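You operate a simulated robot arm through the tools that you are given. There is no shell and no other tool.

The job below is to be done with a simulated robot arm. You get a single attempt, and the scene is never put back.

Task
Fill the green starter pot with soil and tamp it firm.
Fine: three fills in the carriage; use the small tamper and put it back; the pot stays in the carriage at LOAD; leave the other starter pots empty. Set down upright: small tamper.

It is judged by the outcome, as a careful person would: the job done as asked, and still so three seconds after it is handed in. It fails if anything else is knocked over, pushed out of place, dropped, spilled or broken.

Robot
A 7-joint arm with a fingered hand, fixed in place. Base frame: the origin is on the floor under the middle of its stand, x ahead of it, y to its left, z up; the work surface is at about z = 0.75. Units: m, rad, N and s.
With the tool pointing down near the work surface it reaches from about 0.1 to 0.78 m from the base axis. Its first joint turns from -2.496 to 2.496 rad. Payload 3 kg.
The TCP is the grasp point between the finger pads, 0.026 m short of the fingertips. In the tool frame z runs along the fingers and y along their closing line. The gripper opens to 0.148 m; its body begins 0.073 m behind the TCP. The gripper is a hand of 3 fingers: y runs from the thumb to the fingers, the wrist lies at [0, 0, -0.229] in the tool frame, and closing takes about 1.5 s.
Orientation is that of the tool frame in the base frame, as a unit quaternion [w, x, y, z]. With the fingers straight down and closing along the base's y, the tool's x points along the base's -x, its y along +y and its z along -z.

Tools
- The arm moves only by the tool arm_command. Its argument "commands" is a list of rows, each a list of 6 numbers: the shift along the tool's x, y, z in m, then the turn, a rotation vector about the tool's x, y, z in degrees. In form: [[dx, dy, dz, ax, ay, az], ...]. A call has 1 to 20 rows; each row shifts and turns the commanded pose from where the row before left it, along the tool's axes as they then stand. "grip" is the finger opening in m, from 0 to 0.148, set as the call begins (left out, the last holds). Rows are played at 5 a second. More than 0.05 m and 0.15 rad between two rows, or a gripper value outside its range, and nothing of the call is played. A pose out of reach is approached as far as the arm can. The call stops where the force on the tool passes 40 N (or 10 N more than at its start, if that is more) or the arm is blocked; 0.2 s more then pass. The fingers move at their own pace (about 0.153 m/s each) and stop on an object; they squeeze with about 24 N. The grip force told is the motor's: it shows also when the fingers shut on nothing. Time passes only in rows, and 0.2 s behind the last, so rows that do not move let the fingers close. The reply holds the time, the measured pose of the TCP, the force on the tool along the base axes, the opening and the grip force, in the units named above and with some noise, with the torque about the TCP (base axes, N m) and any sound that the robot's microphone picked up.
- Cameras (640 x 400 px; columns grow to the right, rows downward): "scene" is fixed at [0.2206, 0.4993, 1.4914]; the picture's right is [-0.53, -0.85, 0.00], its down [-0.50, 0.31, -0.81] and it looks along [0.68, -0.43, -0.59] (base axes); focal length 343 px, centre (320, 200). "wrist" rides on the gripper at [0.067, -0.039, -0.09] in the tool frame; the picture's right is [0.50, 0.87, 0.00], its down [-0.66, 0.38, -0.65] and it looks along [-0.57, 0.33, 0.76] (tool axes); focal length 222 px, centre (320, 200).
- get_image(camera): a new picture of that camera. It takes no simulated time.
- raise_lower(by): slides the trunk up (or, below 0, down) by that many m; the arm rides with it, the base frame stays. It gives what a move gives, with no picture.
- preshape(shape): the hand has 3 fingers and takes this shape, open, in about a second: jaw (thumb against the fingers, like two jaws); tri (thumb and two fingers); tip (a fingertip pinch); poke (one finger out to press); point (the index stretched); flat (the hand flat); cup (the hand cupped); fist (a fist). The gripper value then closes the fingers along that shape, each until it touches; the sizes above hold for jaw. It gives what a move gives, with no picture.
- probe_pixels(camera, pixels): for up to 12 pixels [column, row] of the newest picture of that camera ("zoom" is the newest enlarged one), the place [x, y, z] in the base frame of the surface seen there, good to about 0.002 m. It takes no simulated time.
- zoom(camera, box): a new picture of the part [left, top, right, bottom] of that camera's present view, enlarged. It takes no simulated time.
- finish_job(): hands the job in; it is judged then, once.

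Leave the gripper open and the arm clear of the work at the hand-in unless told otherwise.

The tools are called after ">>>" as name(argument=value, ...) on one line, values as JSON. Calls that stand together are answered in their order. arm_command: Moves the arm, as the interface text tells. Its arguments: {"type":"object","properties":{"commands":{"type":"array"},"grip":{"type":"number"}},"required":["commands"]} The other tools are called the same way: raise_lower (by) moves the trunk up or down; preshape (shape) gives the hand a shape; get_image (camera) takes a picture; probe_pixels (camera, pixels) gives the place of the surface under pixels of a picture; zoom (camera, box) takes an enlarged picture of a part of a camera's view; finish_job () hands the job in.

At the start:

```text
time: 0.0
tool_pos: [0.7418, 0.1308, 1.1608]
tcp_rot: [0.001, 0.0, 1.0, -0.001]
wrist_force: [1.1, 0.1, 0.2]
moment: [-0.01, -0.02, -0.01]
grip_width: 0.148
grasp_force: 0.1
shape: jaw
trunk travel left (down, up): [-0.821, 0.069]
```

scene: 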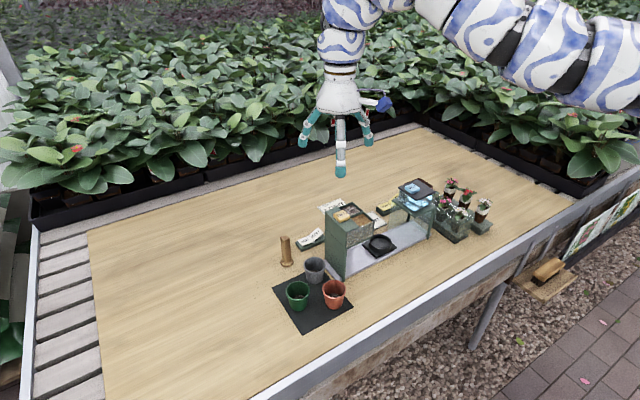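
wrist: 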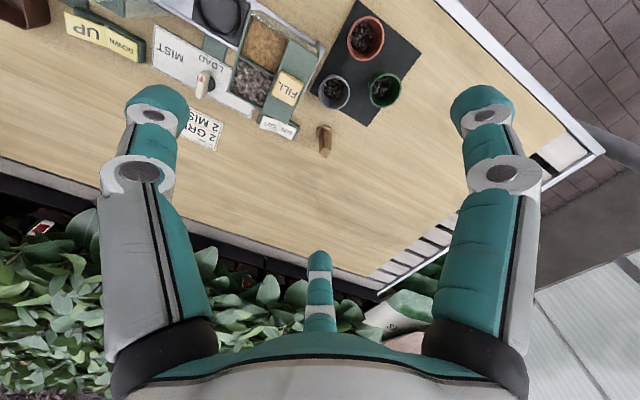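

I see a small station with a green housing, a carriage, three pots (green, grey, red) on a black mat, and a brass tamper. I'll enlarge parts of the scene to read the labels.

>>> zoom(camera="scene", box=[260, 170, 420, 340])

>>> zoom(camera="scene", box=[300, 160, 500, 285])

>>> zoom(camera="wrist", box=[140, 0, 440, 188])

>>> zoom(camera="wrist", box=[0, 0, 320, 160])

```text
2.35 times, centred on (340, 255) of scene
```

zoom: 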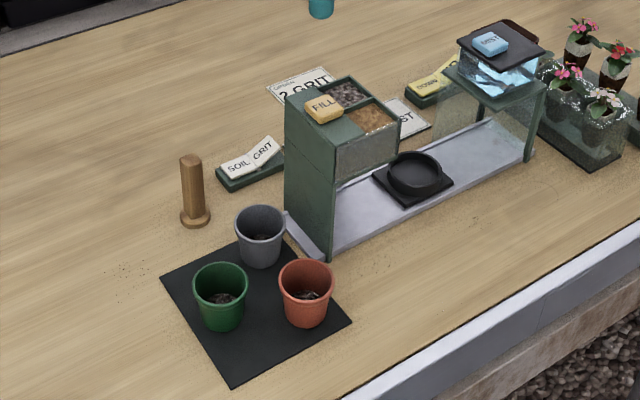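

```text
3.20 times, centred on (400, 222) of scene
```

zoom: 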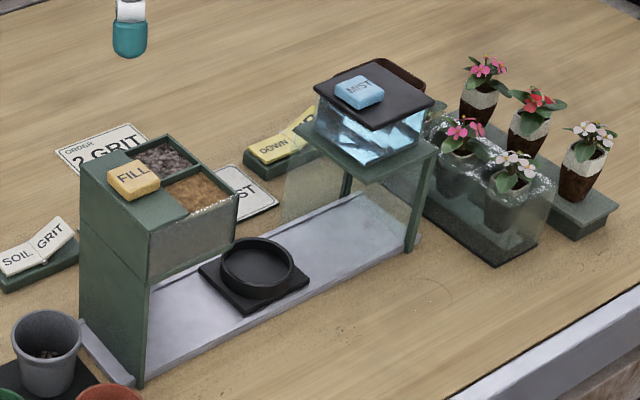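

```text
2.13 times, centred on (290, 94) of wrist
```

zoom: 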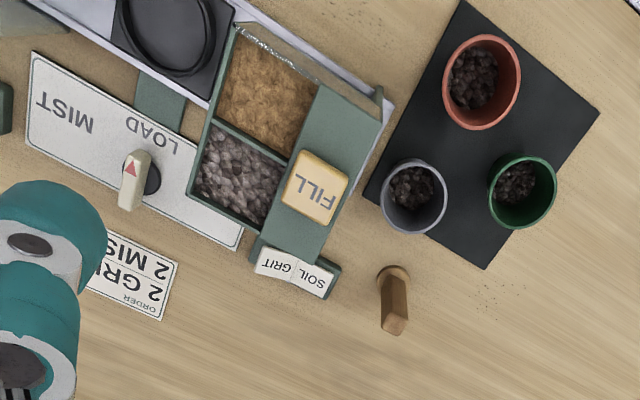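

```text
2.00 times, centred on (160, 80) of wrist
```

zoom: 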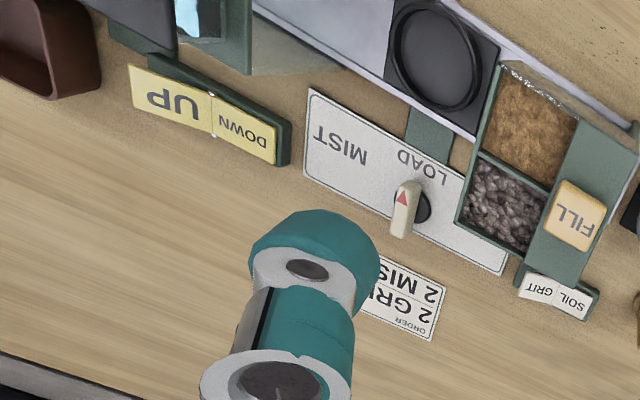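

The station has a hopper (soil and grit), a SOIL/GRIT rocker, a FILL button, a dial (LOAD/MIST/…), UP/DOWN rocker and MIST button. I'll take an enlarged scene view of the pots/tamper and then probe it for places.

>>> zoom(camera="scene", box=[260, 225, 372, 295])

>>> zoom(camera="scene", box=[260, 250, 372, 320])

```text
5.71 times, centred on (316, 260) of scene
```

zoom: 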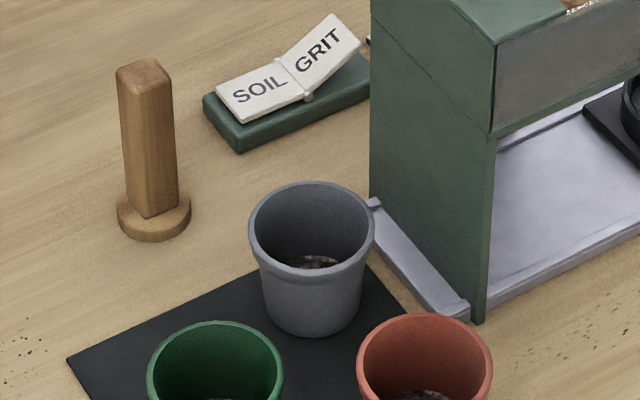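

```text
5.71 times, centred on (316, 285) of scene
```

zoom: 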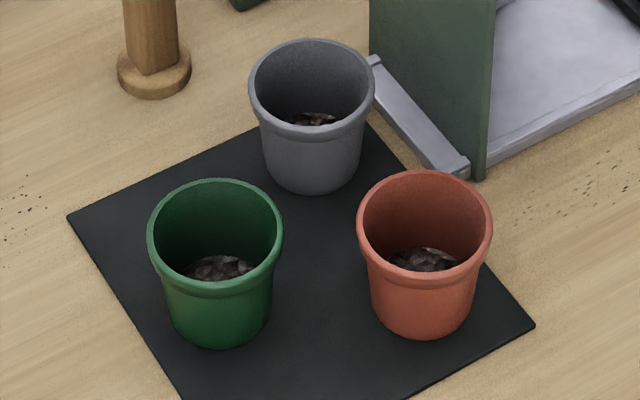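

The SOIL half of the rocker looks pressed down (GRIT raised), so soil seems selected. Now I probe the pot rims in this zoom: green rim (150,235), (281,235), (215,182), (215,293) etc., plus mat and tamper base.

>>> probe_pixels(camera="zoom", pixels=[[151, 240], [280, 240], [215, 182], [215, 291], [215, 335], [215, 268], [310, 42], [310, 135], [425, 173], [425, 283], [300, 340], [154, 92]])

>>> zoom(camera="scene", box=[260, 225, 372, 295])

```text
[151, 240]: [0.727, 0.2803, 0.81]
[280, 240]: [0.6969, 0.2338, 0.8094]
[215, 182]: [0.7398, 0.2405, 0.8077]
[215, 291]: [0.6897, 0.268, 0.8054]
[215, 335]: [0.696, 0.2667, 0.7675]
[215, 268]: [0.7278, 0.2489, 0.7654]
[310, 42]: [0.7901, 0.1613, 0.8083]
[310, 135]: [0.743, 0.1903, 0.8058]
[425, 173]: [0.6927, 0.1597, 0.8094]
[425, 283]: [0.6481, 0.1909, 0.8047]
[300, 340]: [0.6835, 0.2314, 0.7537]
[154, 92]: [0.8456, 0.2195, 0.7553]
```

```text
5.71 times, centred on (316, 260) of scene
```

zoom: 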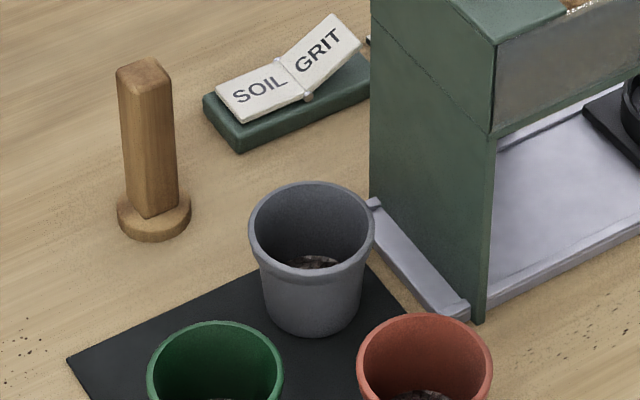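

Green pot centre comes out near (0.714, 0.256), rim z≈0.81, about 0.055 across. Next I probe the tamper, rocker and the hopper's wall in the present zoom.

>>> probe_pixels(camera="zoom", pixels=[[143, 68], [120, 75], [170, 70], [145, 82], [122, 130], [147, 212], [178, 205], [154, 234], [120, 215], [190, 212], [260, 92], [318, 48]])

>>> zoom(camera="scene", box=[320, 195, 448, 275])

```text
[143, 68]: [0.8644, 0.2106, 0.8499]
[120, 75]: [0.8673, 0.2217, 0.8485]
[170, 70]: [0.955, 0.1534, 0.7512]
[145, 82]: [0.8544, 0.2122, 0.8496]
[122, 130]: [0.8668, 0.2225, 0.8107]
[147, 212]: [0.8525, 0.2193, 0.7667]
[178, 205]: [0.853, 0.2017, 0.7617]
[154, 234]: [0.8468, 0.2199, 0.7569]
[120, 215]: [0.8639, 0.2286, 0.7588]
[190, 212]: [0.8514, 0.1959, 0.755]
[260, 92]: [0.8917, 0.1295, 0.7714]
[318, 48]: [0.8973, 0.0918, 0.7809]
```

```text
5.00 times, centred on (384, 235) of scene
```

zoom: 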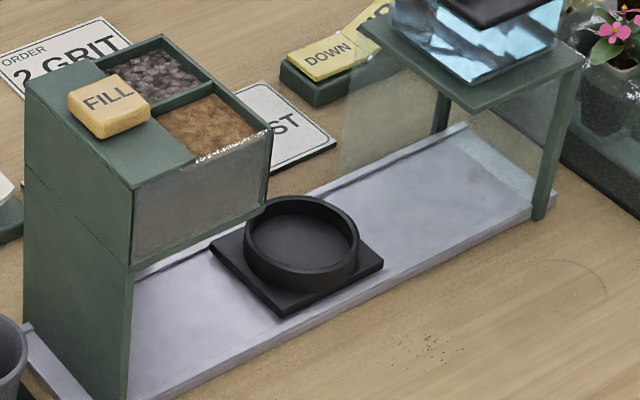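

Tamper stands near (0.860, 0.212), top z≈0.85. Now probing the carriage holder ring, plate, track, FILL button and hopper edges in this zoom.

>>> probe_pixels(camera="zoom", pixels=[[247, 235], [356, 240], [300, 200], [297, 288], [300, 240], [280, 312], [380, 265], [213, 245], [108, 96], [82, 108], [140, 115], [130, 185]])

>>> probe_pixels(camera="wrist", pixels=[[202, 84], [200, 92], [205, 75], [180, 60], [215, 63], [160, 50], [290, 125], [265, 120], [100, 35], [135, 45], [240, 100], [285, 90]])

```text
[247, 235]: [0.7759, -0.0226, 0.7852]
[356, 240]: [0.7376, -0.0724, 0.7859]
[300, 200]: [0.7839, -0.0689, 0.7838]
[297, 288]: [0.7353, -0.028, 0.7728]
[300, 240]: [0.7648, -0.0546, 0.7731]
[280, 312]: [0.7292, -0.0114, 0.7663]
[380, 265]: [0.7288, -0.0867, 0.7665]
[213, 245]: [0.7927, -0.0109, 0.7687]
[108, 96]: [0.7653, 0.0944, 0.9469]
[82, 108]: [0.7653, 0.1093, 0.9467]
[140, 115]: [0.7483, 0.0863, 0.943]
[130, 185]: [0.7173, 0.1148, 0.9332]
```

```text
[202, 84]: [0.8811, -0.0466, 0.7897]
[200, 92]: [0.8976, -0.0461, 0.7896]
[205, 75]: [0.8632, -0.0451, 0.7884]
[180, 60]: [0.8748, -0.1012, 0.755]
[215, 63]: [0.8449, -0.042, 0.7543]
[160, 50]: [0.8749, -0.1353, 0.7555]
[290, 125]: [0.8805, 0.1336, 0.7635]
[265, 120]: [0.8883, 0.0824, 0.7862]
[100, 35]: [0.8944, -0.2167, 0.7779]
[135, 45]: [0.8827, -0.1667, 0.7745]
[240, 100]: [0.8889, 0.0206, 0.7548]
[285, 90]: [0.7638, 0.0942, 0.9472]
```

Carriage ring centre ≈ (0.759, -0.048), LOAD; a knob/lever sits behind it near (0.88, -0.046). I'll move the arm (high, clear of everything) toward y≈-0.16 for a closer wrist view of the dial panel.

>>> arm_command(commands=[[0.006, -0.036, 0.017, 0, 0, 0], [0.006, -0.036, 0.017, 0, 0, 0], [0.006, -0.036, 0.017, 0, 0, 0], [0.006, -0.036, 0.017, 0, 0, 0], [0.006, -0.036, 0.017, 0, 0, 0], [0.006, -0.036, 0.017, 0, 0, 0], [0.006, -0.036, 0.017, 0, 0, 0], [0.006, -0.036, 0.017, 0, 0, 0]])

>>> get_image(camera="wrist")

>>> get_image(camera="scene")

```text
time: 1.8
tool_pos: [0.6943, -0.1593, 1.0274]
tcp_rot: [0.001, 0.0, 1.0, 0.0]
wrist_force: [0.7, 0.2, -0.8]
moment: [0.02, -0.01, -0.01]
grip_width: 0.1476
grasp_force: 0.0
shape: jaw
trunk travel left (down, up): [-0.821, 0.069]
```

```text
taken
```

wrist: 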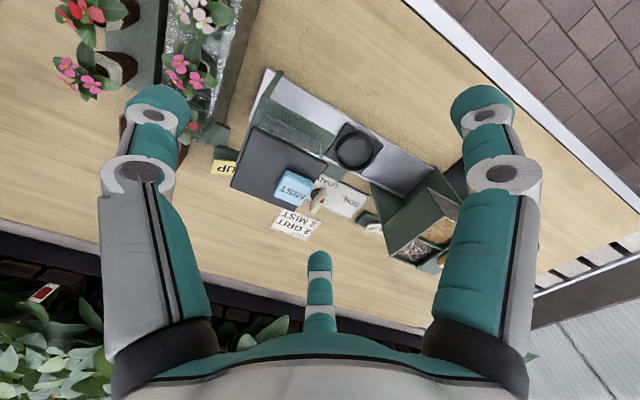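

```text
taken
```

scene: 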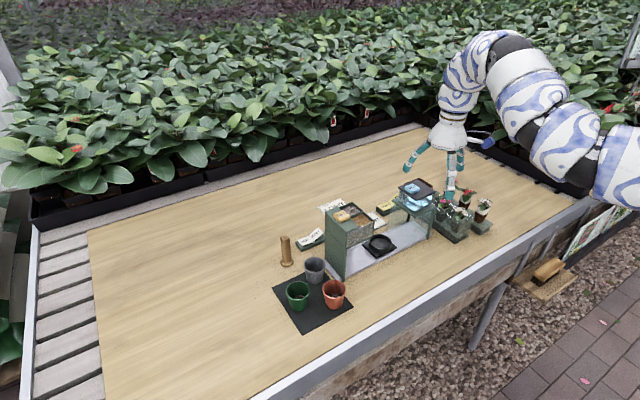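

Hand is clear. Zooming the wrist view on the dial panel around (330,195) and on the plants/mist side.

>>> zoom(camera="wrist", box=[256, 150, 416, 250])

>>> zoom(camera="wrist", box=[300, 100, 460, 200])

>>> zoom(camera="scene", box=[370, 170, 498, 250])

```text
4.00 times, centred on (336, 200) of wrist
```

zoom: 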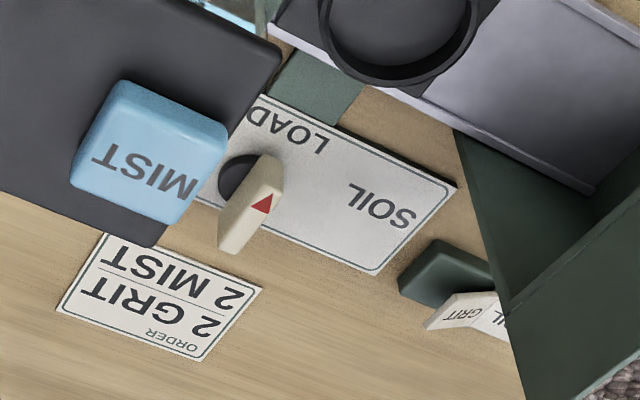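

```text
4.00 times, centred on (380, 150) of wrist
```

zoom: 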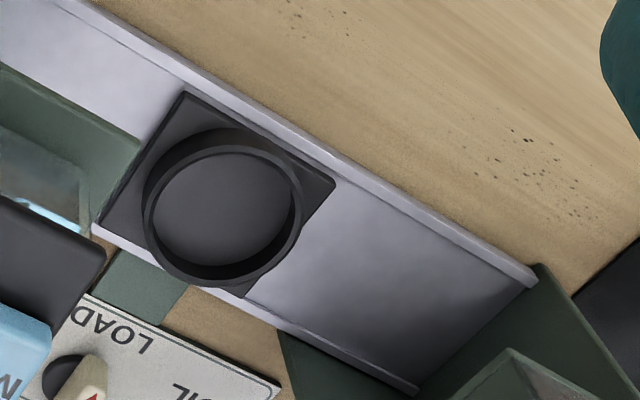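

```text
5.00 times, centred on (434, 210) of scene
```

zoom: 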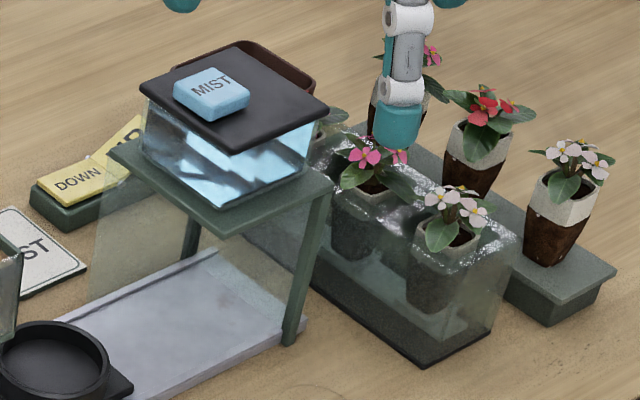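

The dial panel reads MIST / LOAD / SOIL with a rotary pointer now at LOAD. I'll probe the panel labels and pointer in a fresh zoom.

>>> zoom(camera="wrist", box=[284, 165, 380, 225])

```text
6.67 times, centred on (332, 195) of wrist
```

zoom: 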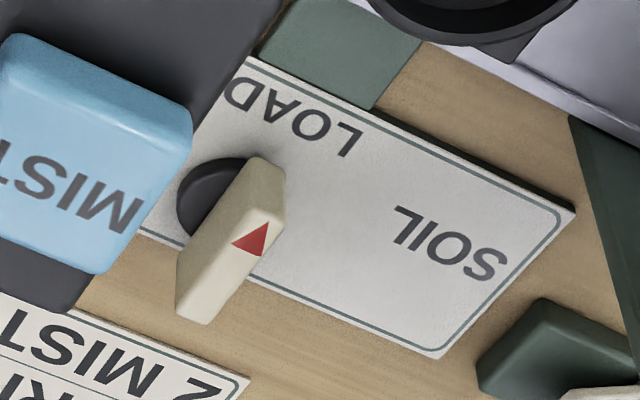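

Probing the pointer bar corners, labels and panel edges here.

>>> probe_pixels(camera="zoom", pixels=[[258, 165], [280, 195], [185, 285], [200, 315], [235, 225], [190, 190], [300, 120], [455, 245], [570, 210], [440, 350], [250, 62], [535, 330]])

>>> probe_pixels(camera="wrist", pixels=[[292, 188], [278, 185], [304, 198], [234, 170], [330, 160], [262, 128], [295, 210], [385, 185], [435, 175], [395, 235], [440, 200], [400, 222]])

```text
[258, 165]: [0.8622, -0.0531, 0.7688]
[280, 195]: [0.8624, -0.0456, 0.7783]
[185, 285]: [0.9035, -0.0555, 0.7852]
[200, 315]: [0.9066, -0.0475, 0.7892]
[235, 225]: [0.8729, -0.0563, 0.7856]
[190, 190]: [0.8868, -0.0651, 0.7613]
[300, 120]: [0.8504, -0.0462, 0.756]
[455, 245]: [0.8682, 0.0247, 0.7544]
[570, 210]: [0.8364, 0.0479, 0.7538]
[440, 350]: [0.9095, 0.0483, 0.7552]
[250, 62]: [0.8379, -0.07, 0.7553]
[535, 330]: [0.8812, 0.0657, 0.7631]
```

```text
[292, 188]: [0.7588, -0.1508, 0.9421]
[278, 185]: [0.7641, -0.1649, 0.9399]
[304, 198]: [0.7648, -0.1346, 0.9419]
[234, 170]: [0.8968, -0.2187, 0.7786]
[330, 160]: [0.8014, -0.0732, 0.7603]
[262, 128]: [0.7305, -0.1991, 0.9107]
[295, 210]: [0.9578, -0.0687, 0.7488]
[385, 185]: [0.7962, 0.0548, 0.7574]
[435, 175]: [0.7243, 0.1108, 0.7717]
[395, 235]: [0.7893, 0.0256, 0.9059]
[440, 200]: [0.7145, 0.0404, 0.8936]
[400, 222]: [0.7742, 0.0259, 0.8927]
```

Pivot of the pointer ≈ (0.884, -0.047), bar runs along x with top at z≈0.789; SOIL label lies to +y. Hopper's near wall y≈0.025, mist tower from y≈-0.13. I'll raise the hand a little and try hand shapes in free air, starting with jaw half closed.

>>> arm_command(commands=[[0, 0.03, -0.03, 0, 0, 0], [0, 0.03, -0.03, 0, 0, 0], [0, 0.03, -0.02, 0, 0, 0], [0, 0, 0, 0, 0, 0], [0, 0, 0, 0, 0, 0]], grip=0.06)

>>> get_image(camera="wrist")

>>> zoom(camera="scene", box=[360, 60, 520, 160])

```text
time: 3.0
tool_pos: [0.694, -0.067, 1.1069]
tcp_rot: [0.0, 0.0, 1.0, -0.001]
wrist_force: [0.2, -0.5, -0.6]
moment: [-0.03, 0.05, -0.02]
grip_width: 0.0603
grasp_force: 0.1
shape: jaw
trunk travel left (down, up): [-0.821, 0.069]
```

```text
taken
```

wrist: 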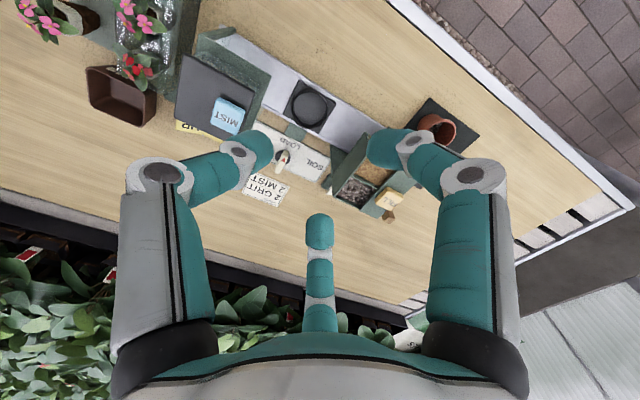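

```text
4.00 times, centred on (440, 110) of scene
```

zoom: 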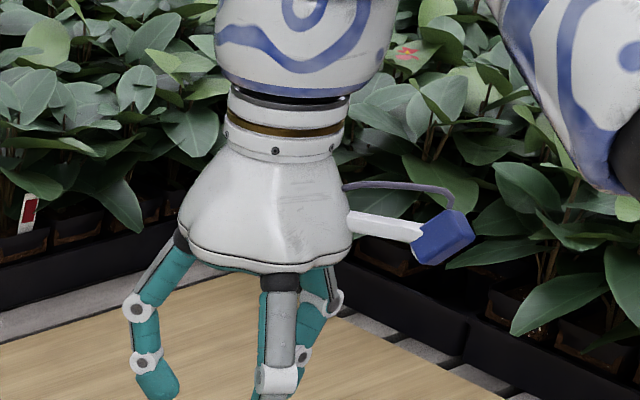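

The three fingers are radial (120° apart), curling inward. Now I'll try the "poke" shape and look at it.

>>> preshape(shape="poke")

>>> get_image(camera="wrist")

>>> zoom(camera="scene", box=[360, 80, 520, 180])

```text
time: 3.9
tool_pos: [0.6941, -0.0652, 1.106]
tcp_rot: [0.001, 0.0, 1.0, 0.0]
wrist_force: [-0.6, -0.5, -1.1]
moment: [0.0, 0.0, 0.01]
grip_width: 0.0004
grasp_force: 0.0
shape: poke
trunk travel left (down, up): [-0.821, 0.069]
```

```text
taken
```

wrist: 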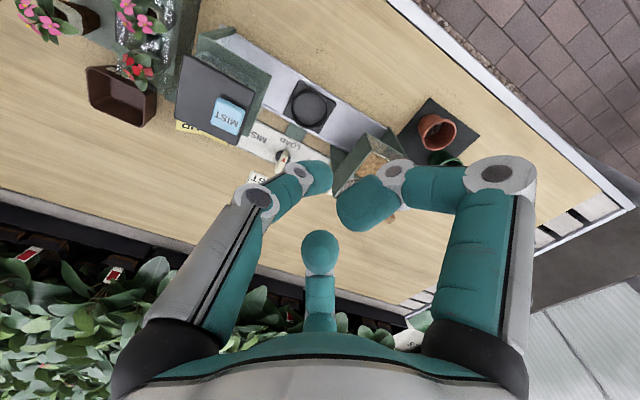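

```text
4.00 times, centred on (440, 130) of scene
```

zoom: 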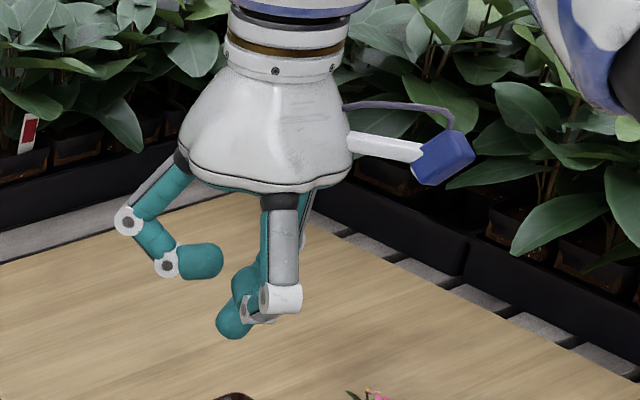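

In "poke" the thumb reaches forward to the middle while the other two curl. I probe the fingertips: thumb (315,178), finger A (360,205), finger B (320,250), knuckles.

>>> probe_pixels(camera="wrist", pixels=[[322, 170], [310, 185], [326, 182], [360, 205], [350, 220], [320, 240], [320, 260], [260, 195], [500, 175], [485, 178], [290, 185], [400, 175]])

>>> probe_pixels(camera="zoom", pixels=[[235, 332], [225, 322], [248, 325], [205, 262], [215, 275], [130, 222], [165, 265], [280, 300], [280, 180], [430, 145], [445, 180], [290, 155]])

```text
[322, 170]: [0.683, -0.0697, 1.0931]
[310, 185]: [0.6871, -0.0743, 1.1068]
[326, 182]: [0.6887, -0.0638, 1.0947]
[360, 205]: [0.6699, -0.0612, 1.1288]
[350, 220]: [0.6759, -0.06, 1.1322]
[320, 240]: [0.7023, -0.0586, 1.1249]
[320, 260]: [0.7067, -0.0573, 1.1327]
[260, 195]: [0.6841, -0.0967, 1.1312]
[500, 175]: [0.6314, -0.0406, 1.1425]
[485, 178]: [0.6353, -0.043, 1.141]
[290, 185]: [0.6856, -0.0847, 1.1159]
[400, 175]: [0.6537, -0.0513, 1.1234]
```

```text
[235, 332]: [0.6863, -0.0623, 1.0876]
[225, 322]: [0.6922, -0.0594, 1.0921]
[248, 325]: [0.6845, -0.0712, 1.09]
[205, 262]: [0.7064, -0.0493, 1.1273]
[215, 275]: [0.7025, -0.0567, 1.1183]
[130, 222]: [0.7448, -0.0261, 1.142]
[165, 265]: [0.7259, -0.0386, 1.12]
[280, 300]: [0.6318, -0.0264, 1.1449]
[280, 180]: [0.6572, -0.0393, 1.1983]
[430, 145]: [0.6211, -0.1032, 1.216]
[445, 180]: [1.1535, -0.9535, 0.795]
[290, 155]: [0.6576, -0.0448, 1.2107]
```

Poke tip lies about 0.022 m beyond the TCP on its axis, other fingertips only ~0.025 behind. Let me also look at the "point" shape.

>>> preshape(shape="point")

>>> get_image(camera="wrist")

>>> zoom(camera="scene", box=[360, 80, 520, 180])

```text
time: 4.8
tool_pos: [0.6939, -0.066, 1.1052]
tcp_rot: [0.001, -0.001, 1.0, -0.001]
wrist_force: [-0.1, 0.2, 0.5]
moment: [0.01, 0.01, 0.03]
grip_width: 0.1423
grasp_force: 0.1
shape: point
trunk travel left (down, up): [-0.821, 0.069]
```

```text
taken
```

wrist: 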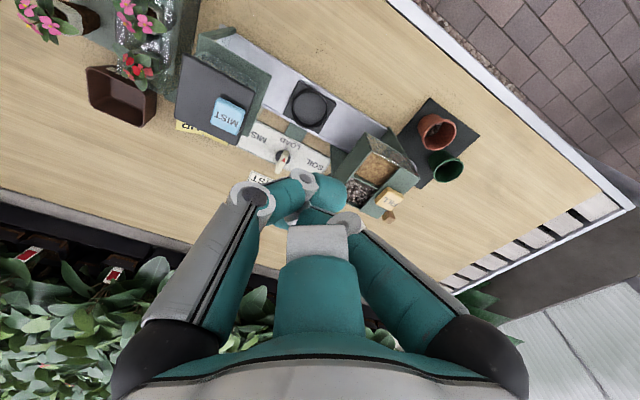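

```text
4.00 times, centred on (440, 130) of scene
```

zoom: 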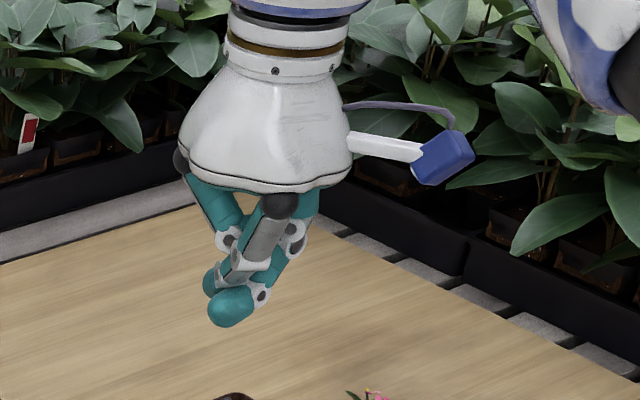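

The fingers may still be moving; I'll wait a few idle rows and look again.

>>> arm_command(commands=[[0, 0, 0, 0, 0, 0], [0, 0, 0, 0, 0, 0], [0, 0, 0, 0, 0, 0], [0, 0, 0, 0, 0, 0]])

>>> get_image(camera="wrist")

>>> zoom(camera="scene", box=[360, 80, 520, 180])

```text
time: 5.8
tool_pos: [0.6934, -0.0669, 1.1057]
tcp_rot: [0.0, 0.0, 1.0, -0.001]
wrist_force: [-0.3, -0.4, 0.1]
moment: [0.0, -0.03, 0.0]
grip_width: 0.142
grasp_force: 0.1
shape: point
trunk travel left (down, up): [-0.821, 0.069]
```

```text
taken
```

wrist: 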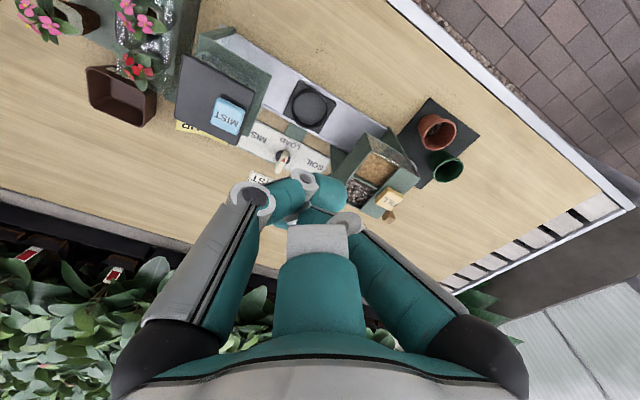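

```text
4.00 times, centred on (440, 130) of scene
```

zoom: 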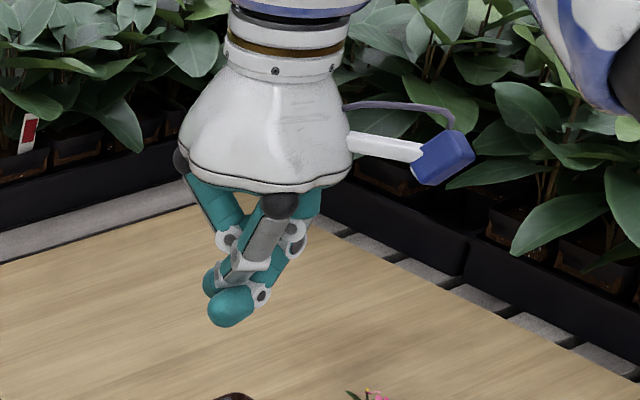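

"Point" is just a compact cluster; I'll use poke for pushing. Next I measure the hopper and mist tower extents. Zooming the present wrist view on both.

>>> preshape(shape="jaw")

>>> zoom(camera="wrist", box=[320, 110, 448, 230])

>>> zoom(camera="wrist", box=[160, 20, 352, 180])

```text
time: 6.7
tool_pos: [0.6945, -0.0653, 1.1049]
tcp_rot: [0.001, 0.0, 1.0, -0.001]
wrist_force: [-0.4, 0.0, 0.7]
moment: [0.0, 0.02, -0.03]
grip_width: 0.1479
grasp_force: 0.0
shape: jaw
trunk travel left (down, up): [-0.821, 0.069]
```

```text
3.33 times, centred on (384, 170) of wrist
```

zoom: 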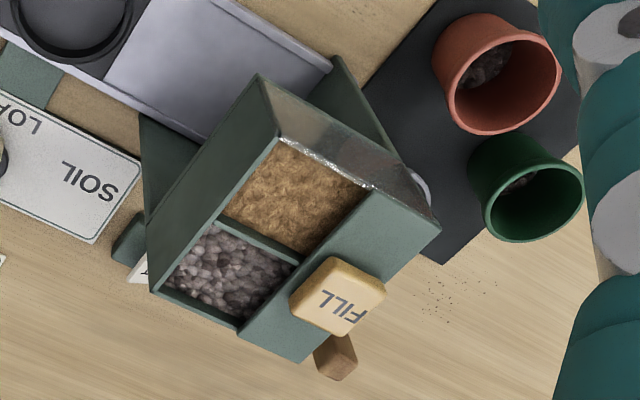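

```text
2.50 times, centred on (256, 100) of wrist
```

zoom: 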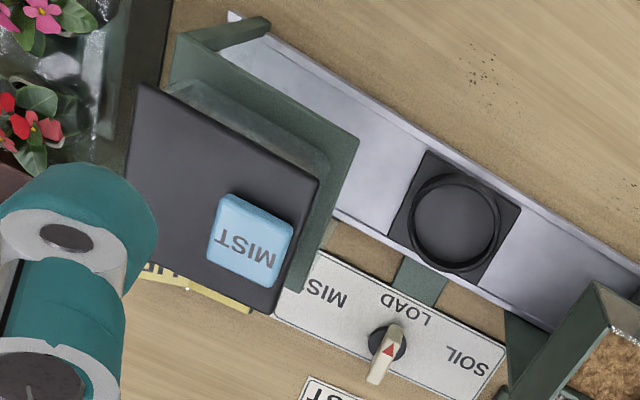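

Probing mist-tower corners in this zoom, then a fresh zoom of the hopper.

>>> probe_pixels(camera="zoom", pixels=[[140, 90], [315, 183], [268, 306], [352, 150], [182, 50], [298, 285], [250, 240], [388, 355], [452, 375], [310, 290], [420, 330], [375, 375]])

>>> zoom(camera="wrist", box=[320, 110, 448, 190])

```text
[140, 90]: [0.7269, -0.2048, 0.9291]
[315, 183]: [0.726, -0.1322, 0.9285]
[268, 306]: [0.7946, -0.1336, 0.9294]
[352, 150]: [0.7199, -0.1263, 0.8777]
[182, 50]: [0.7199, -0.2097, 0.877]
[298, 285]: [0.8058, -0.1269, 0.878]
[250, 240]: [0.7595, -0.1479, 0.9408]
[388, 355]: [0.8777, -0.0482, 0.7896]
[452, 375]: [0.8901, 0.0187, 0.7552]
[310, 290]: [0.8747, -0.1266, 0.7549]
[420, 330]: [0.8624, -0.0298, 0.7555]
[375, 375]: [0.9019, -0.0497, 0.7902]
```

```text
5.00 times, centred on (384, 150) of wrist
```

zoom: 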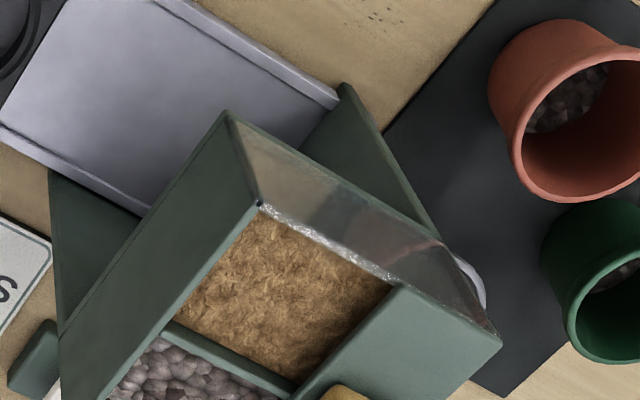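

Probing hopper corners here.

>>> probe_pixels(camera="zoom", pixels=[[230, 116], [258, 208], [150, 290], [60, 260], [90, 350], [55, 185], [345, 90], [420, 230], [495, 335], [400, 290], [285, 270], [110, 220]])

>>> zoom(camera="wrist", box=[336, 150, 432, 230])

```text
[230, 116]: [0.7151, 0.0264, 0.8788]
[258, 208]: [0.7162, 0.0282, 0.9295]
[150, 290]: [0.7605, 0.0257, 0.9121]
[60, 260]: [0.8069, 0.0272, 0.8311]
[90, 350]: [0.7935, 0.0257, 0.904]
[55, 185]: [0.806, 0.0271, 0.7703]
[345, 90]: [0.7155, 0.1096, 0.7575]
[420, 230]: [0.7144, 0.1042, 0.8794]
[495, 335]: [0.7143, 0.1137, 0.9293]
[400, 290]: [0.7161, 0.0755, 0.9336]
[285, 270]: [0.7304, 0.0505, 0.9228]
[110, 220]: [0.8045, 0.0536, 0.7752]
```

```text
5.00 times, centred on (384, 190) of wrist
```

zoom: 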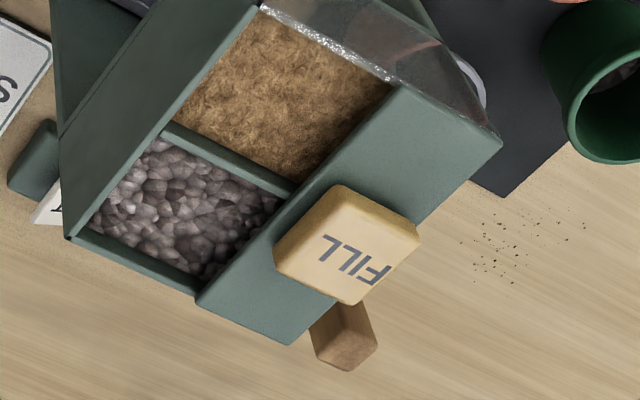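

Hopper spans x 0.714–0.807, y 0.025–0.115 with a back wall at x≈0.806. The "point" cluster may be slimmer sideways; I'll set it again and probe it to compare.

>>> preshape(shape="point")

>>> zoom(camera="wrist", box=[220, 150, 380, 250])

>>> zoom(camera="scene", box=[390, 110, 470, 160])

```text
time: 7.6
tool_pos: [0.6947, -0.0651, 1.1043]
tcp_rot: [0.001, 0.0, 1.0, -0.002]
wrist_force: [-0.1, 0.1, 0.3]
moment: [0.01, 0.01, 0.01]
grip_width: 0.1421
grasp_force: 0.1
shape: point
trunk travel left (down, up): [-0.821, 0.069]
```

```text
4.00 times, centred on (300, 200) of wrist
```

zoom: 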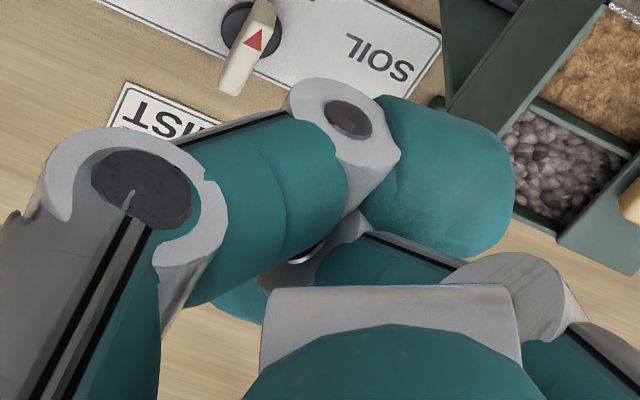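

```text
8.00 times, centred on (430, 135) of scene
```

zoom: 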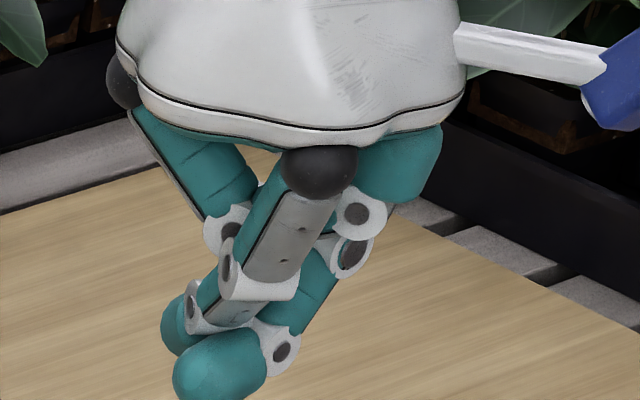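

Probing the cluster's lowest parts: scene-zoom (220,375), (180,370), (262,365), (170,330), (225,335), (255,300).

>>> probe_pixels(camera="zoom", pixels=[[220, 390], [180, 370], [258, 365], [170, 330], [225, 340], [280, 350], [230, 315], [255, 285], [360, 215], [350, 255], [225, 235], [215, 365]])

>>> probe_pixels(camera="wrist", pixels=[[340, 195], [320, 195], [330, 178], [345, 205], [307, 180], [296, 195], [275, 210], [250, 195], [285, 225], [320, 228], [345, 222], [320, 260]])

```text
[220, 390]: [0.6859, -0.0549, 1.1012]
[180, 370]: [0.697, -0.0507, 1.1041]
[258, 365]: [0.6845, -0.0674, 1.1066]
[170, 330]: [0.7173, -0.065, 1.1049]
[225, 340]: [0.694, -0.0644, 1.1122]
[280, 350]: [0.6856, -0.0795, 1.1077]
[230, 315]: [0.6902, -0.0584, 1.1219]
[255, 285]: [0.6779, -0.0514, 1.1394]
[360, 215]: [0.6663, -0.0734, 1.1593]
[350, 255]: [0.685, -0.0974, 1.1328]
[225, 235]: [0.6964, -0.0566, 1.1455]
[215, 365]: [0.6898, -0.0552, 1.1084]
```

```text
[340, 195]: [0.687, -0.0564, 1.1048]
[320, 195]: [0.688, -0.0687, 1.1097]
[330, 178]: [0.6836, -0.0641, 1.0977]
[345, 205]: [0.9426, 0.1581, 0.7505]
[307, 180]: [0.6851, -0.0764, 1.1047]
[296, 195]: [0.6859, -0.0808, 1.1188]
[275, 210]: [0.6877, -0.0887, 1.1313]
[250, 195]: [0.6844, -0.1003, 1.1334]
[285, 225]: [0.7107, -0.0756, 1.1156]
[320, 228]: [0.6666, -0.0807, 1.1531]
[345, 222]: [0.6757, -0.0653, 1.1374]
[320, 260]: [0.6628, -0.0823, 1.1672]
```

Point's lowest tip is barely beyond the TCP, so poke remains the pusher. I'll set poke, and test how far out (+x) the arm reaches with the tool straight down at z≈1.10, in free air.

>>> preshape(shape="poke")

>>> arm_command(commands=[[-0.03, 0.003, 0, 0, 0, 0], [-0.03, 0.003, 0, 0, 0, 0], [-0.03, 0.003, 0, 0, 0, 0], [-0.03, 0.003, 0, 0, 0, 0], [-0.03, 0.003, 0, 0, 0, 0], [-0.03, 0.003, 0, 0, 0, 0], [0, 0, 0, 0, 0, 0], [0, 0, 0, 0, 0, 0]])

```text
time: 8.5
tool_pos: [0.6938, -0.0654, 1.1053]
tcp_rot: [0.001, 0.0, 1.0, -0.001]
wrist_force: [0.5, 0.8, 0.1]
moment: [-0.01, -0.01, -0.02]
grip_width: 0.0
grasp_force: 0.1
shape: poke
trunk travel left (down, up): [-0.821, 0.069]
```

```text
time: 10.3
tool_pos: [0.8738, -0.0481, 1.1055]
tcp_rot: [0.0, -0.001, 1.0, 0.0]
wrist_force: [0.6, 0.4, -0.2]
moment: [0.01, -0.01, -0.04]
grip_width: 0.0
grasp_force: 0.0
shape: poke
trunk travel left (down, up): [-0.821, 0.069]
```

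The arm reaches x=0.874 vertically at z≈1.1, so lowering the trunk will allow a straight-down tool even at the dial and tamper. Let me look at the arm's configuration.

>>> get_image(camera="scene")

>>> get_image(camera="wrist")

```text
taken
```

scene: 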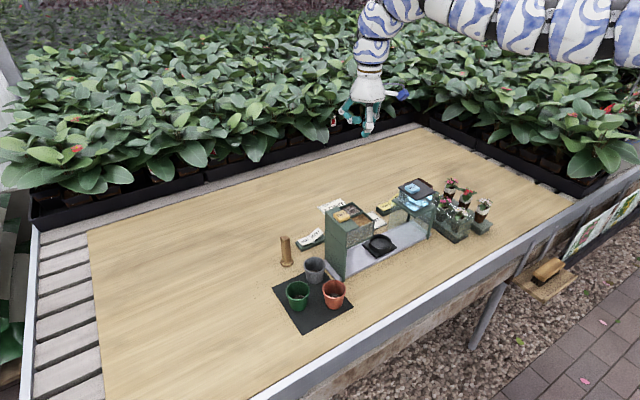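

```text
taken
```

wrist: 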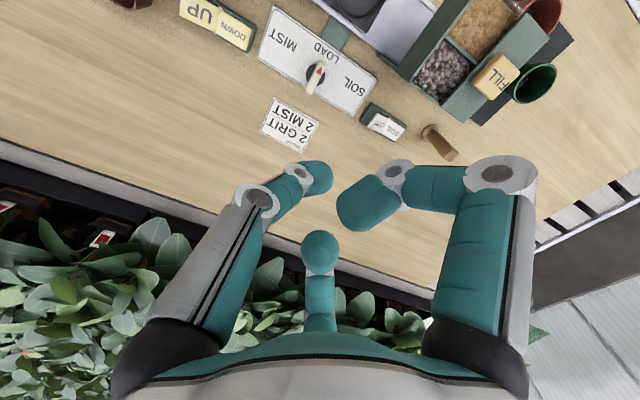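

The arm hangs vertically above the dial with room. Before working I want the knuckle spread when the jaw is closed to pot size (0.055), so I'll set jaw and close to 0.055 here in free air.

>>> preshape(shape="jaw")

>>> arm_command(commands=[[0, 0, 0, 0, 0, 0], [0, 0, 0, 0, 0, 0], [0, 0, 0, 0, 0, 0], [0, 0, 0, 0, 0, 0]], grip=0.056)

>>> get_image(camera="wrist")

>>> zoom(camera="scene", box=[320, 60, 416, 140])

```text
time: 11.2
tool_pos: [0.8728, -0.0488, 1.1052]
tcp_rot: [0.0, 0.0, 1.0, 0.0]
wrist_force: [0.0, -0.1, -0.2]
moment: [-0.02, -0.02, -0.02]
grip_width: 0.1481
grasp_force: 0.1
shape: jaw
trunk travel left (down, up): [-0.821, 0.069]
```

```text
time: 12.2
tool_pos: [0.8743, -0.049, 1.1055]
tcp_rot: [0.0, 0.0, 1.0, -0.001]
wrist_force: [0.6, 0.3, -0.2]
moment: [0.04, 0.02, -0.02]
grip_width: 0.0565
grasp_force: 0.2
shape: jaw
trunk travel left (down, up): [-0.821, 0.069]
```

```text
taken
```

wrist: 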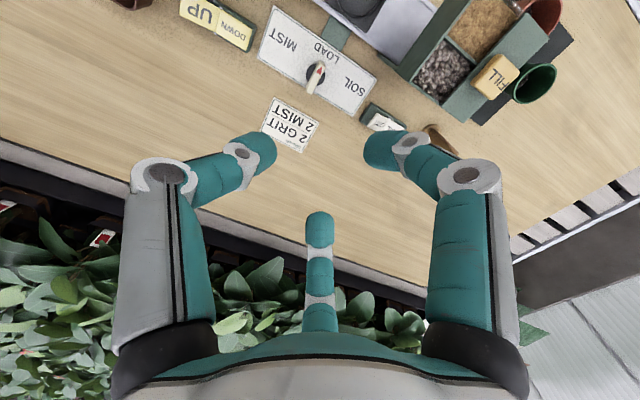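

```text
5.00 times, centred on (368, 100) of scene
```

zoom: 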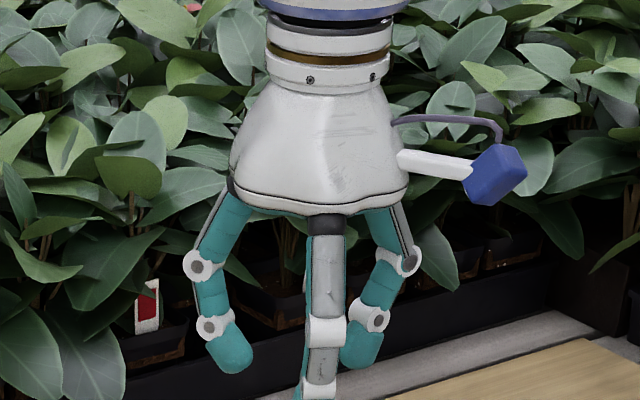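

Probing knuckles and tips at this opening.

>>> probe_pixels(camera="zoom", pixels=[[200, 267], [187, 267], [212, 327], [200, 327], [240, 360], [235, 372], [405, 262], [415, 268], [372, 318], [360, 362], [327, 335], [236, 180]])

>>> probe_pixels(camera="wrist", pixels=[[165, 172], [140, 165], [243, 152], [265, 148], [470, 178], [495, 170], [405, 142], [372, 150], [320, 215], [320, 235], [320, 255], [205, 180]])

```text
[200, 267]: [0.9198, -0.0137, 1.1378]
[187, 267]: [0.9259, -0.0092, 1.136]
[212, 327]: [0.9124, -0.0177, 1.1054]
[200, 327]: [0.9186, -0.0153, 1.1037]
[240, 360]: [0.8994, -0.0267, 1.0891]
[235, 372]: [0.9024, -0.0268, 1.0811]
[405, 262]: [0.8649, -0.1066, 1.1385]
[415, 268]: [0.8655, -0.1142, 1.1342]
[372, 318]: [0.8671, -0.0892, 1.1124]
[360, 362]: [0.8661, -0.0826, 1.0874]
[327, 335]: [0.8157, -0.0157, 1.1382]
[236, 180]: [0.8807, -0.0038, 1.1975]
```

```text
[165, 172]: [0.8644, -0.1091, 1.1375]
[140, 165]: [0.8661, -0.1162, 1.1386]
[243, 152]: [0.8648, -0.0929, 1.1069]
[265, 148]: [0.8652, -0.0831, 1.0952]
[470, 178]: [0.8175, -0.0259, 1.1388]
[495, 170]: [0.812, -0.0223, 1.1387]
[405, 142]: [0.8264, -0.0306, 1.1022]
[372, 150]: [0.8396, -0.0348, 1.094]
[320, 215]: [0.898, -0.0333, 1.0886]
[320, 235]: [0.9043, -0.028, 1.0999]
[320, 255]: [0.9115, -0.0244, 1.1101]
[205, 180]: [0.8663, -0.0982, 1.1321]
```

At opening 0.056 the knuckles reach 0.07 m from the axis and sit 0.033 above the TCP, so in the towers' gap I'll need the fingers turned suitably. Now I move over the green pot at a safe height (z≈1.15), then turn the hand 60° so the fingers avoid the two neighbouring pots.

>>> arm_command(commands=[[0.0178, 0.0339, -0.006, 0, 0, 0], [0.0178, 0.0339, -0.006, 0, 0, 0], [0.0178, 0.0339, -0.006, 0, 0, 0], [0.0178, 0.0339, -0.006, 0, 0, 0], [0.0178, 0.0339, -0.006, 0, 0, 0], [0.0178, 0.0339, -0.006, 0, 0, 0], [0.0178, 0.0339, -0.006, 0, 0, 0], [0.0178, 0.0339, -0.006, 0, 0, 0], [0.0178, 0.0339, -0.006, 0, 0, 0], [0, 0, 0, 0, 0, 7.5], [0, 0, 0, 0, 0, 7.5], [0, 0, 0, 0, 0, 7.5], [0, 0, 0, 0, 0, 7.5], [0, 0, 0, 0, 0, 7.5], [0, 0, 0, 0, 0, 7.5], [0, 0, 0, 0, 0, 7.5], [0, 0, 0, 0, 0, 7.5]], grip=0.1)

>>> get_image(camera="wrist")

>>> get_image(camera="scene")

```text
time: 15.8
tool_pos: [0.7147, 0.2556, 1.1583]
tcp_rot: [0.001, 0.501, 0.865, 0.0]
wrist_force: [-0.3, -0.1, 0.3]
moment: [0.0, -0.03, 0.0]
grip_width: 0.0997
grasp_force: 0.0
shape: jaw
trunk travel left (down, up): [-0.821, 0.069]
```

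```text
taken
```

wrist: 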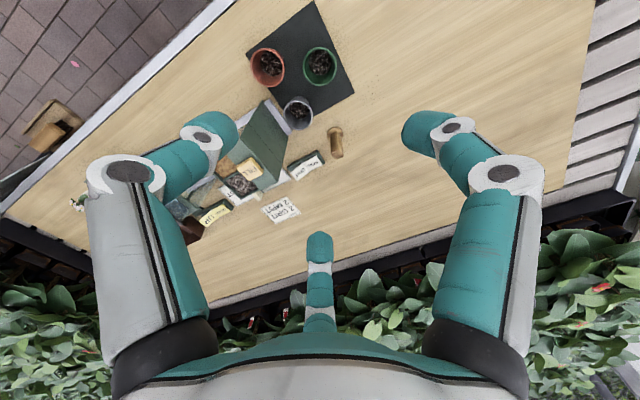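

```text
taken
```

scene: 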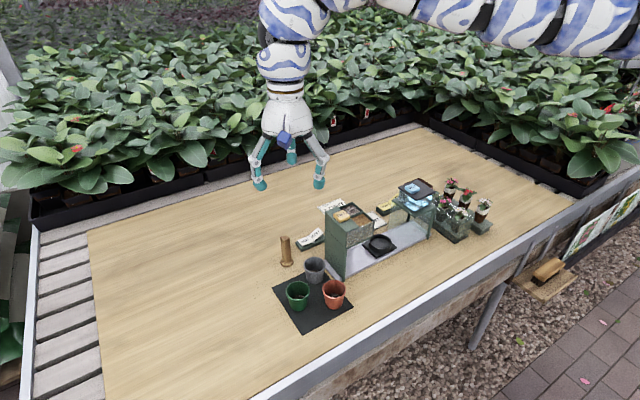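

Orientation is as intended (thumb toward −x−y). Zooming on the pots and tamper from here to refine their places.

>>> zoom(camera="wrist", box=[240, 30, 368, 110])

>>> zoom(camera="wrist", box=[270, 100, 366, 160])

```text
5.00 times, centred on (304, 70) of wrist
```

zoom: 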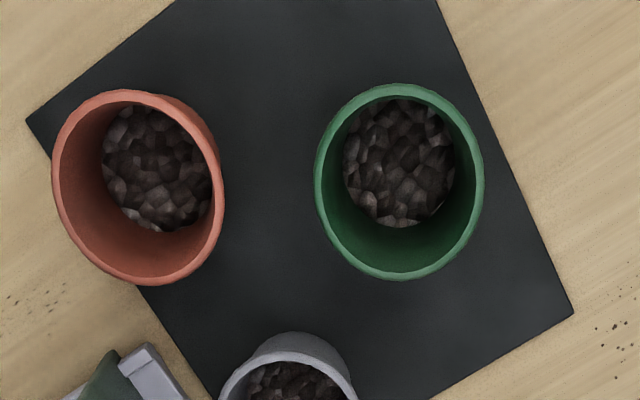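

```text
6.67 times, centred on (318, 130) of wrist
```

zoom: 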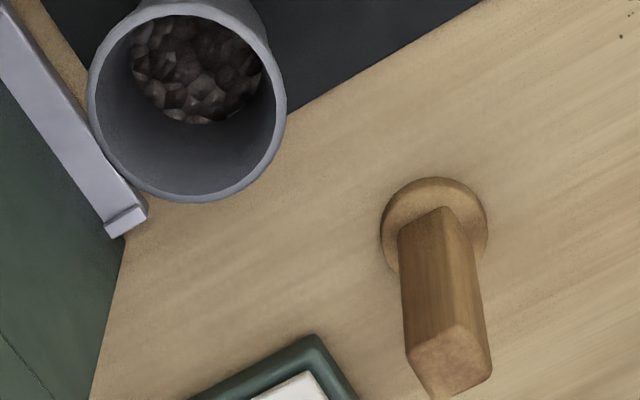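

Probing the tamper: top-face corners (410,352), (455,327), (490,368), (443,395), base disc rim; then the green pot in a fresh zoom.

>>> probe_pixels(camera="zoom", pixels=[[410, 352], [455, 328], [488, 368], [443, 394], [450, 360], [384, 232], [485, 228], [432, 180], [403, 240], [440, 212], [395, 270], [480, 265]])

>>> zoom(camera="wrist", box=[240, 30, 368, 110])

```text
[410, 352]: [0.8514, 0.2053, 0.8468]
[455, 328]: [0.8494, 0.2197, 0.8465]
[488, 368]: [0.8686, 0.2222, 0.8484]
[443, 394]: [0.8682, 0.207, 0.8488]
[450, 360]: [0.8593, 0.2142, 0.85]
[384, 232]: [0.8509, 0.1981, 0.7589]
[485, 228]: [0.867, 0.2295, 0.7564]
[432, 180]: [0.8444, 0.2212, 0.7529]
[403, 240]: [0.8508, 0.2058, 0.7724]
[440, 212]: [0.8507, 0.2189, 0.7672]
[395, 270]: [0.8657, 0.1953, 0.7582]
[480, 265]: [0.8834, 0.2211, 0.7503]
```

```text
5.00 times, centred on (304, 70) of wrist
```

zoom: 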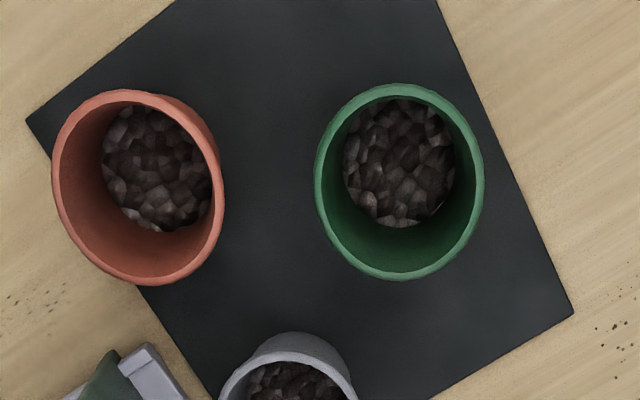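

Tamper shaft is a ~0.0165 m square centred (0.859, 0.2135), faces nearly axis-aligned (about 7° turned). Now the green pot: rim points (315,185), (484,185), (398,85), (402,278), and others.

>>> probe_pixels(camera="zoom", pixels=[[318, 190], [481, 180], [395, 88], [403, 275], [336, 120], [462, 245], [460, 115], [340, 245], [400, 160], [57, 185], [220, 180], [285, 335]])

```text
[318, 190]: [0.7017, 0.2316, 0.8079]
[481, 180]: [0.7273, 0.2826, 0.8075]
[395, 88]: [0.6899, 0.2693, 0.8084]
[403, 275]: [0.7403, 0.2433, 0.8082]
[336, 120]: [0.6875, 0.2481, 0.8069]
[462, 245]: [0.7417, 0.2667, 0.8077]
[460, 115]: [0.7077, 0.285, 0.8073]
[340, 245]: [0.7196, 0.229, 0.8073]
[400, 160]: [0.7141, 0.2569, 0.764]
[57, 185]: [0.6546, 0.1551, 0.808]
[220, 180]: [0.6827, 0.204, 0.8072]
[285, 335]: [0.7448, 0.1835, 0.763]
```

Green pot centre ≈ (0.7145, 0.257), rim z≈0.808, radius 0.0285. I lower the trunk by 0.2 m (hand comes to z≈0.96, still well above everything here).

>>> raise_lower(by=-0.2)

>>> arm_command(commands=[[0, 0, 0, 0, 0, 0], [0, 0, 0, 0, 0, 0], [0, 0, 0, 0, 0, 0]], grip=0.076)

>>> get_image(camera="scene")

```text
time: 18.0
tool_pos: [0.714, 0.2572, 0.9593]
tcp_rot: [0.0, 0.5, 0.866, -0.001]
wrist_force: [-0.4, -0.1, -0.2]
moment: [-0.04, 0.01, -0.03]
grip_width: 0.0999
grasp_force: 0.1
shape: jaw
trunk travel left (down, up): [-0.621, 0.269]
```

```text
time: 18.8
tool_pos: [0.7142, 0.257, 0.9592]
tcp_rot: [0.001, 0.5, 0.866, -0.001]
wrist_force: [0.2, 0.8, 0.1]
moment: [0.02, 0.01, -0.03]
grip_width: 0.0766
grasp_force: 0.1
shape: jaw
trunk travel left (down, up): [-0.621, 0.269]
```

```text
taken
```

scene: 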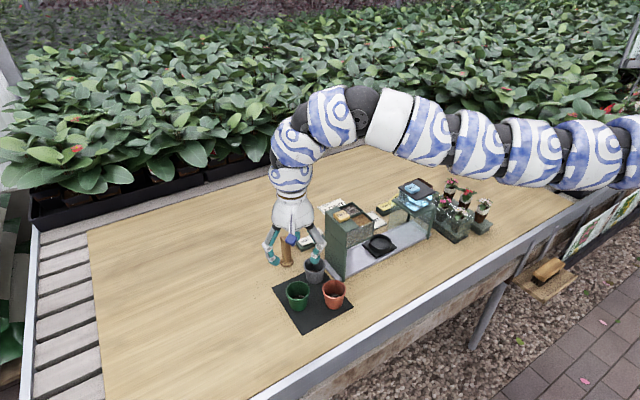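

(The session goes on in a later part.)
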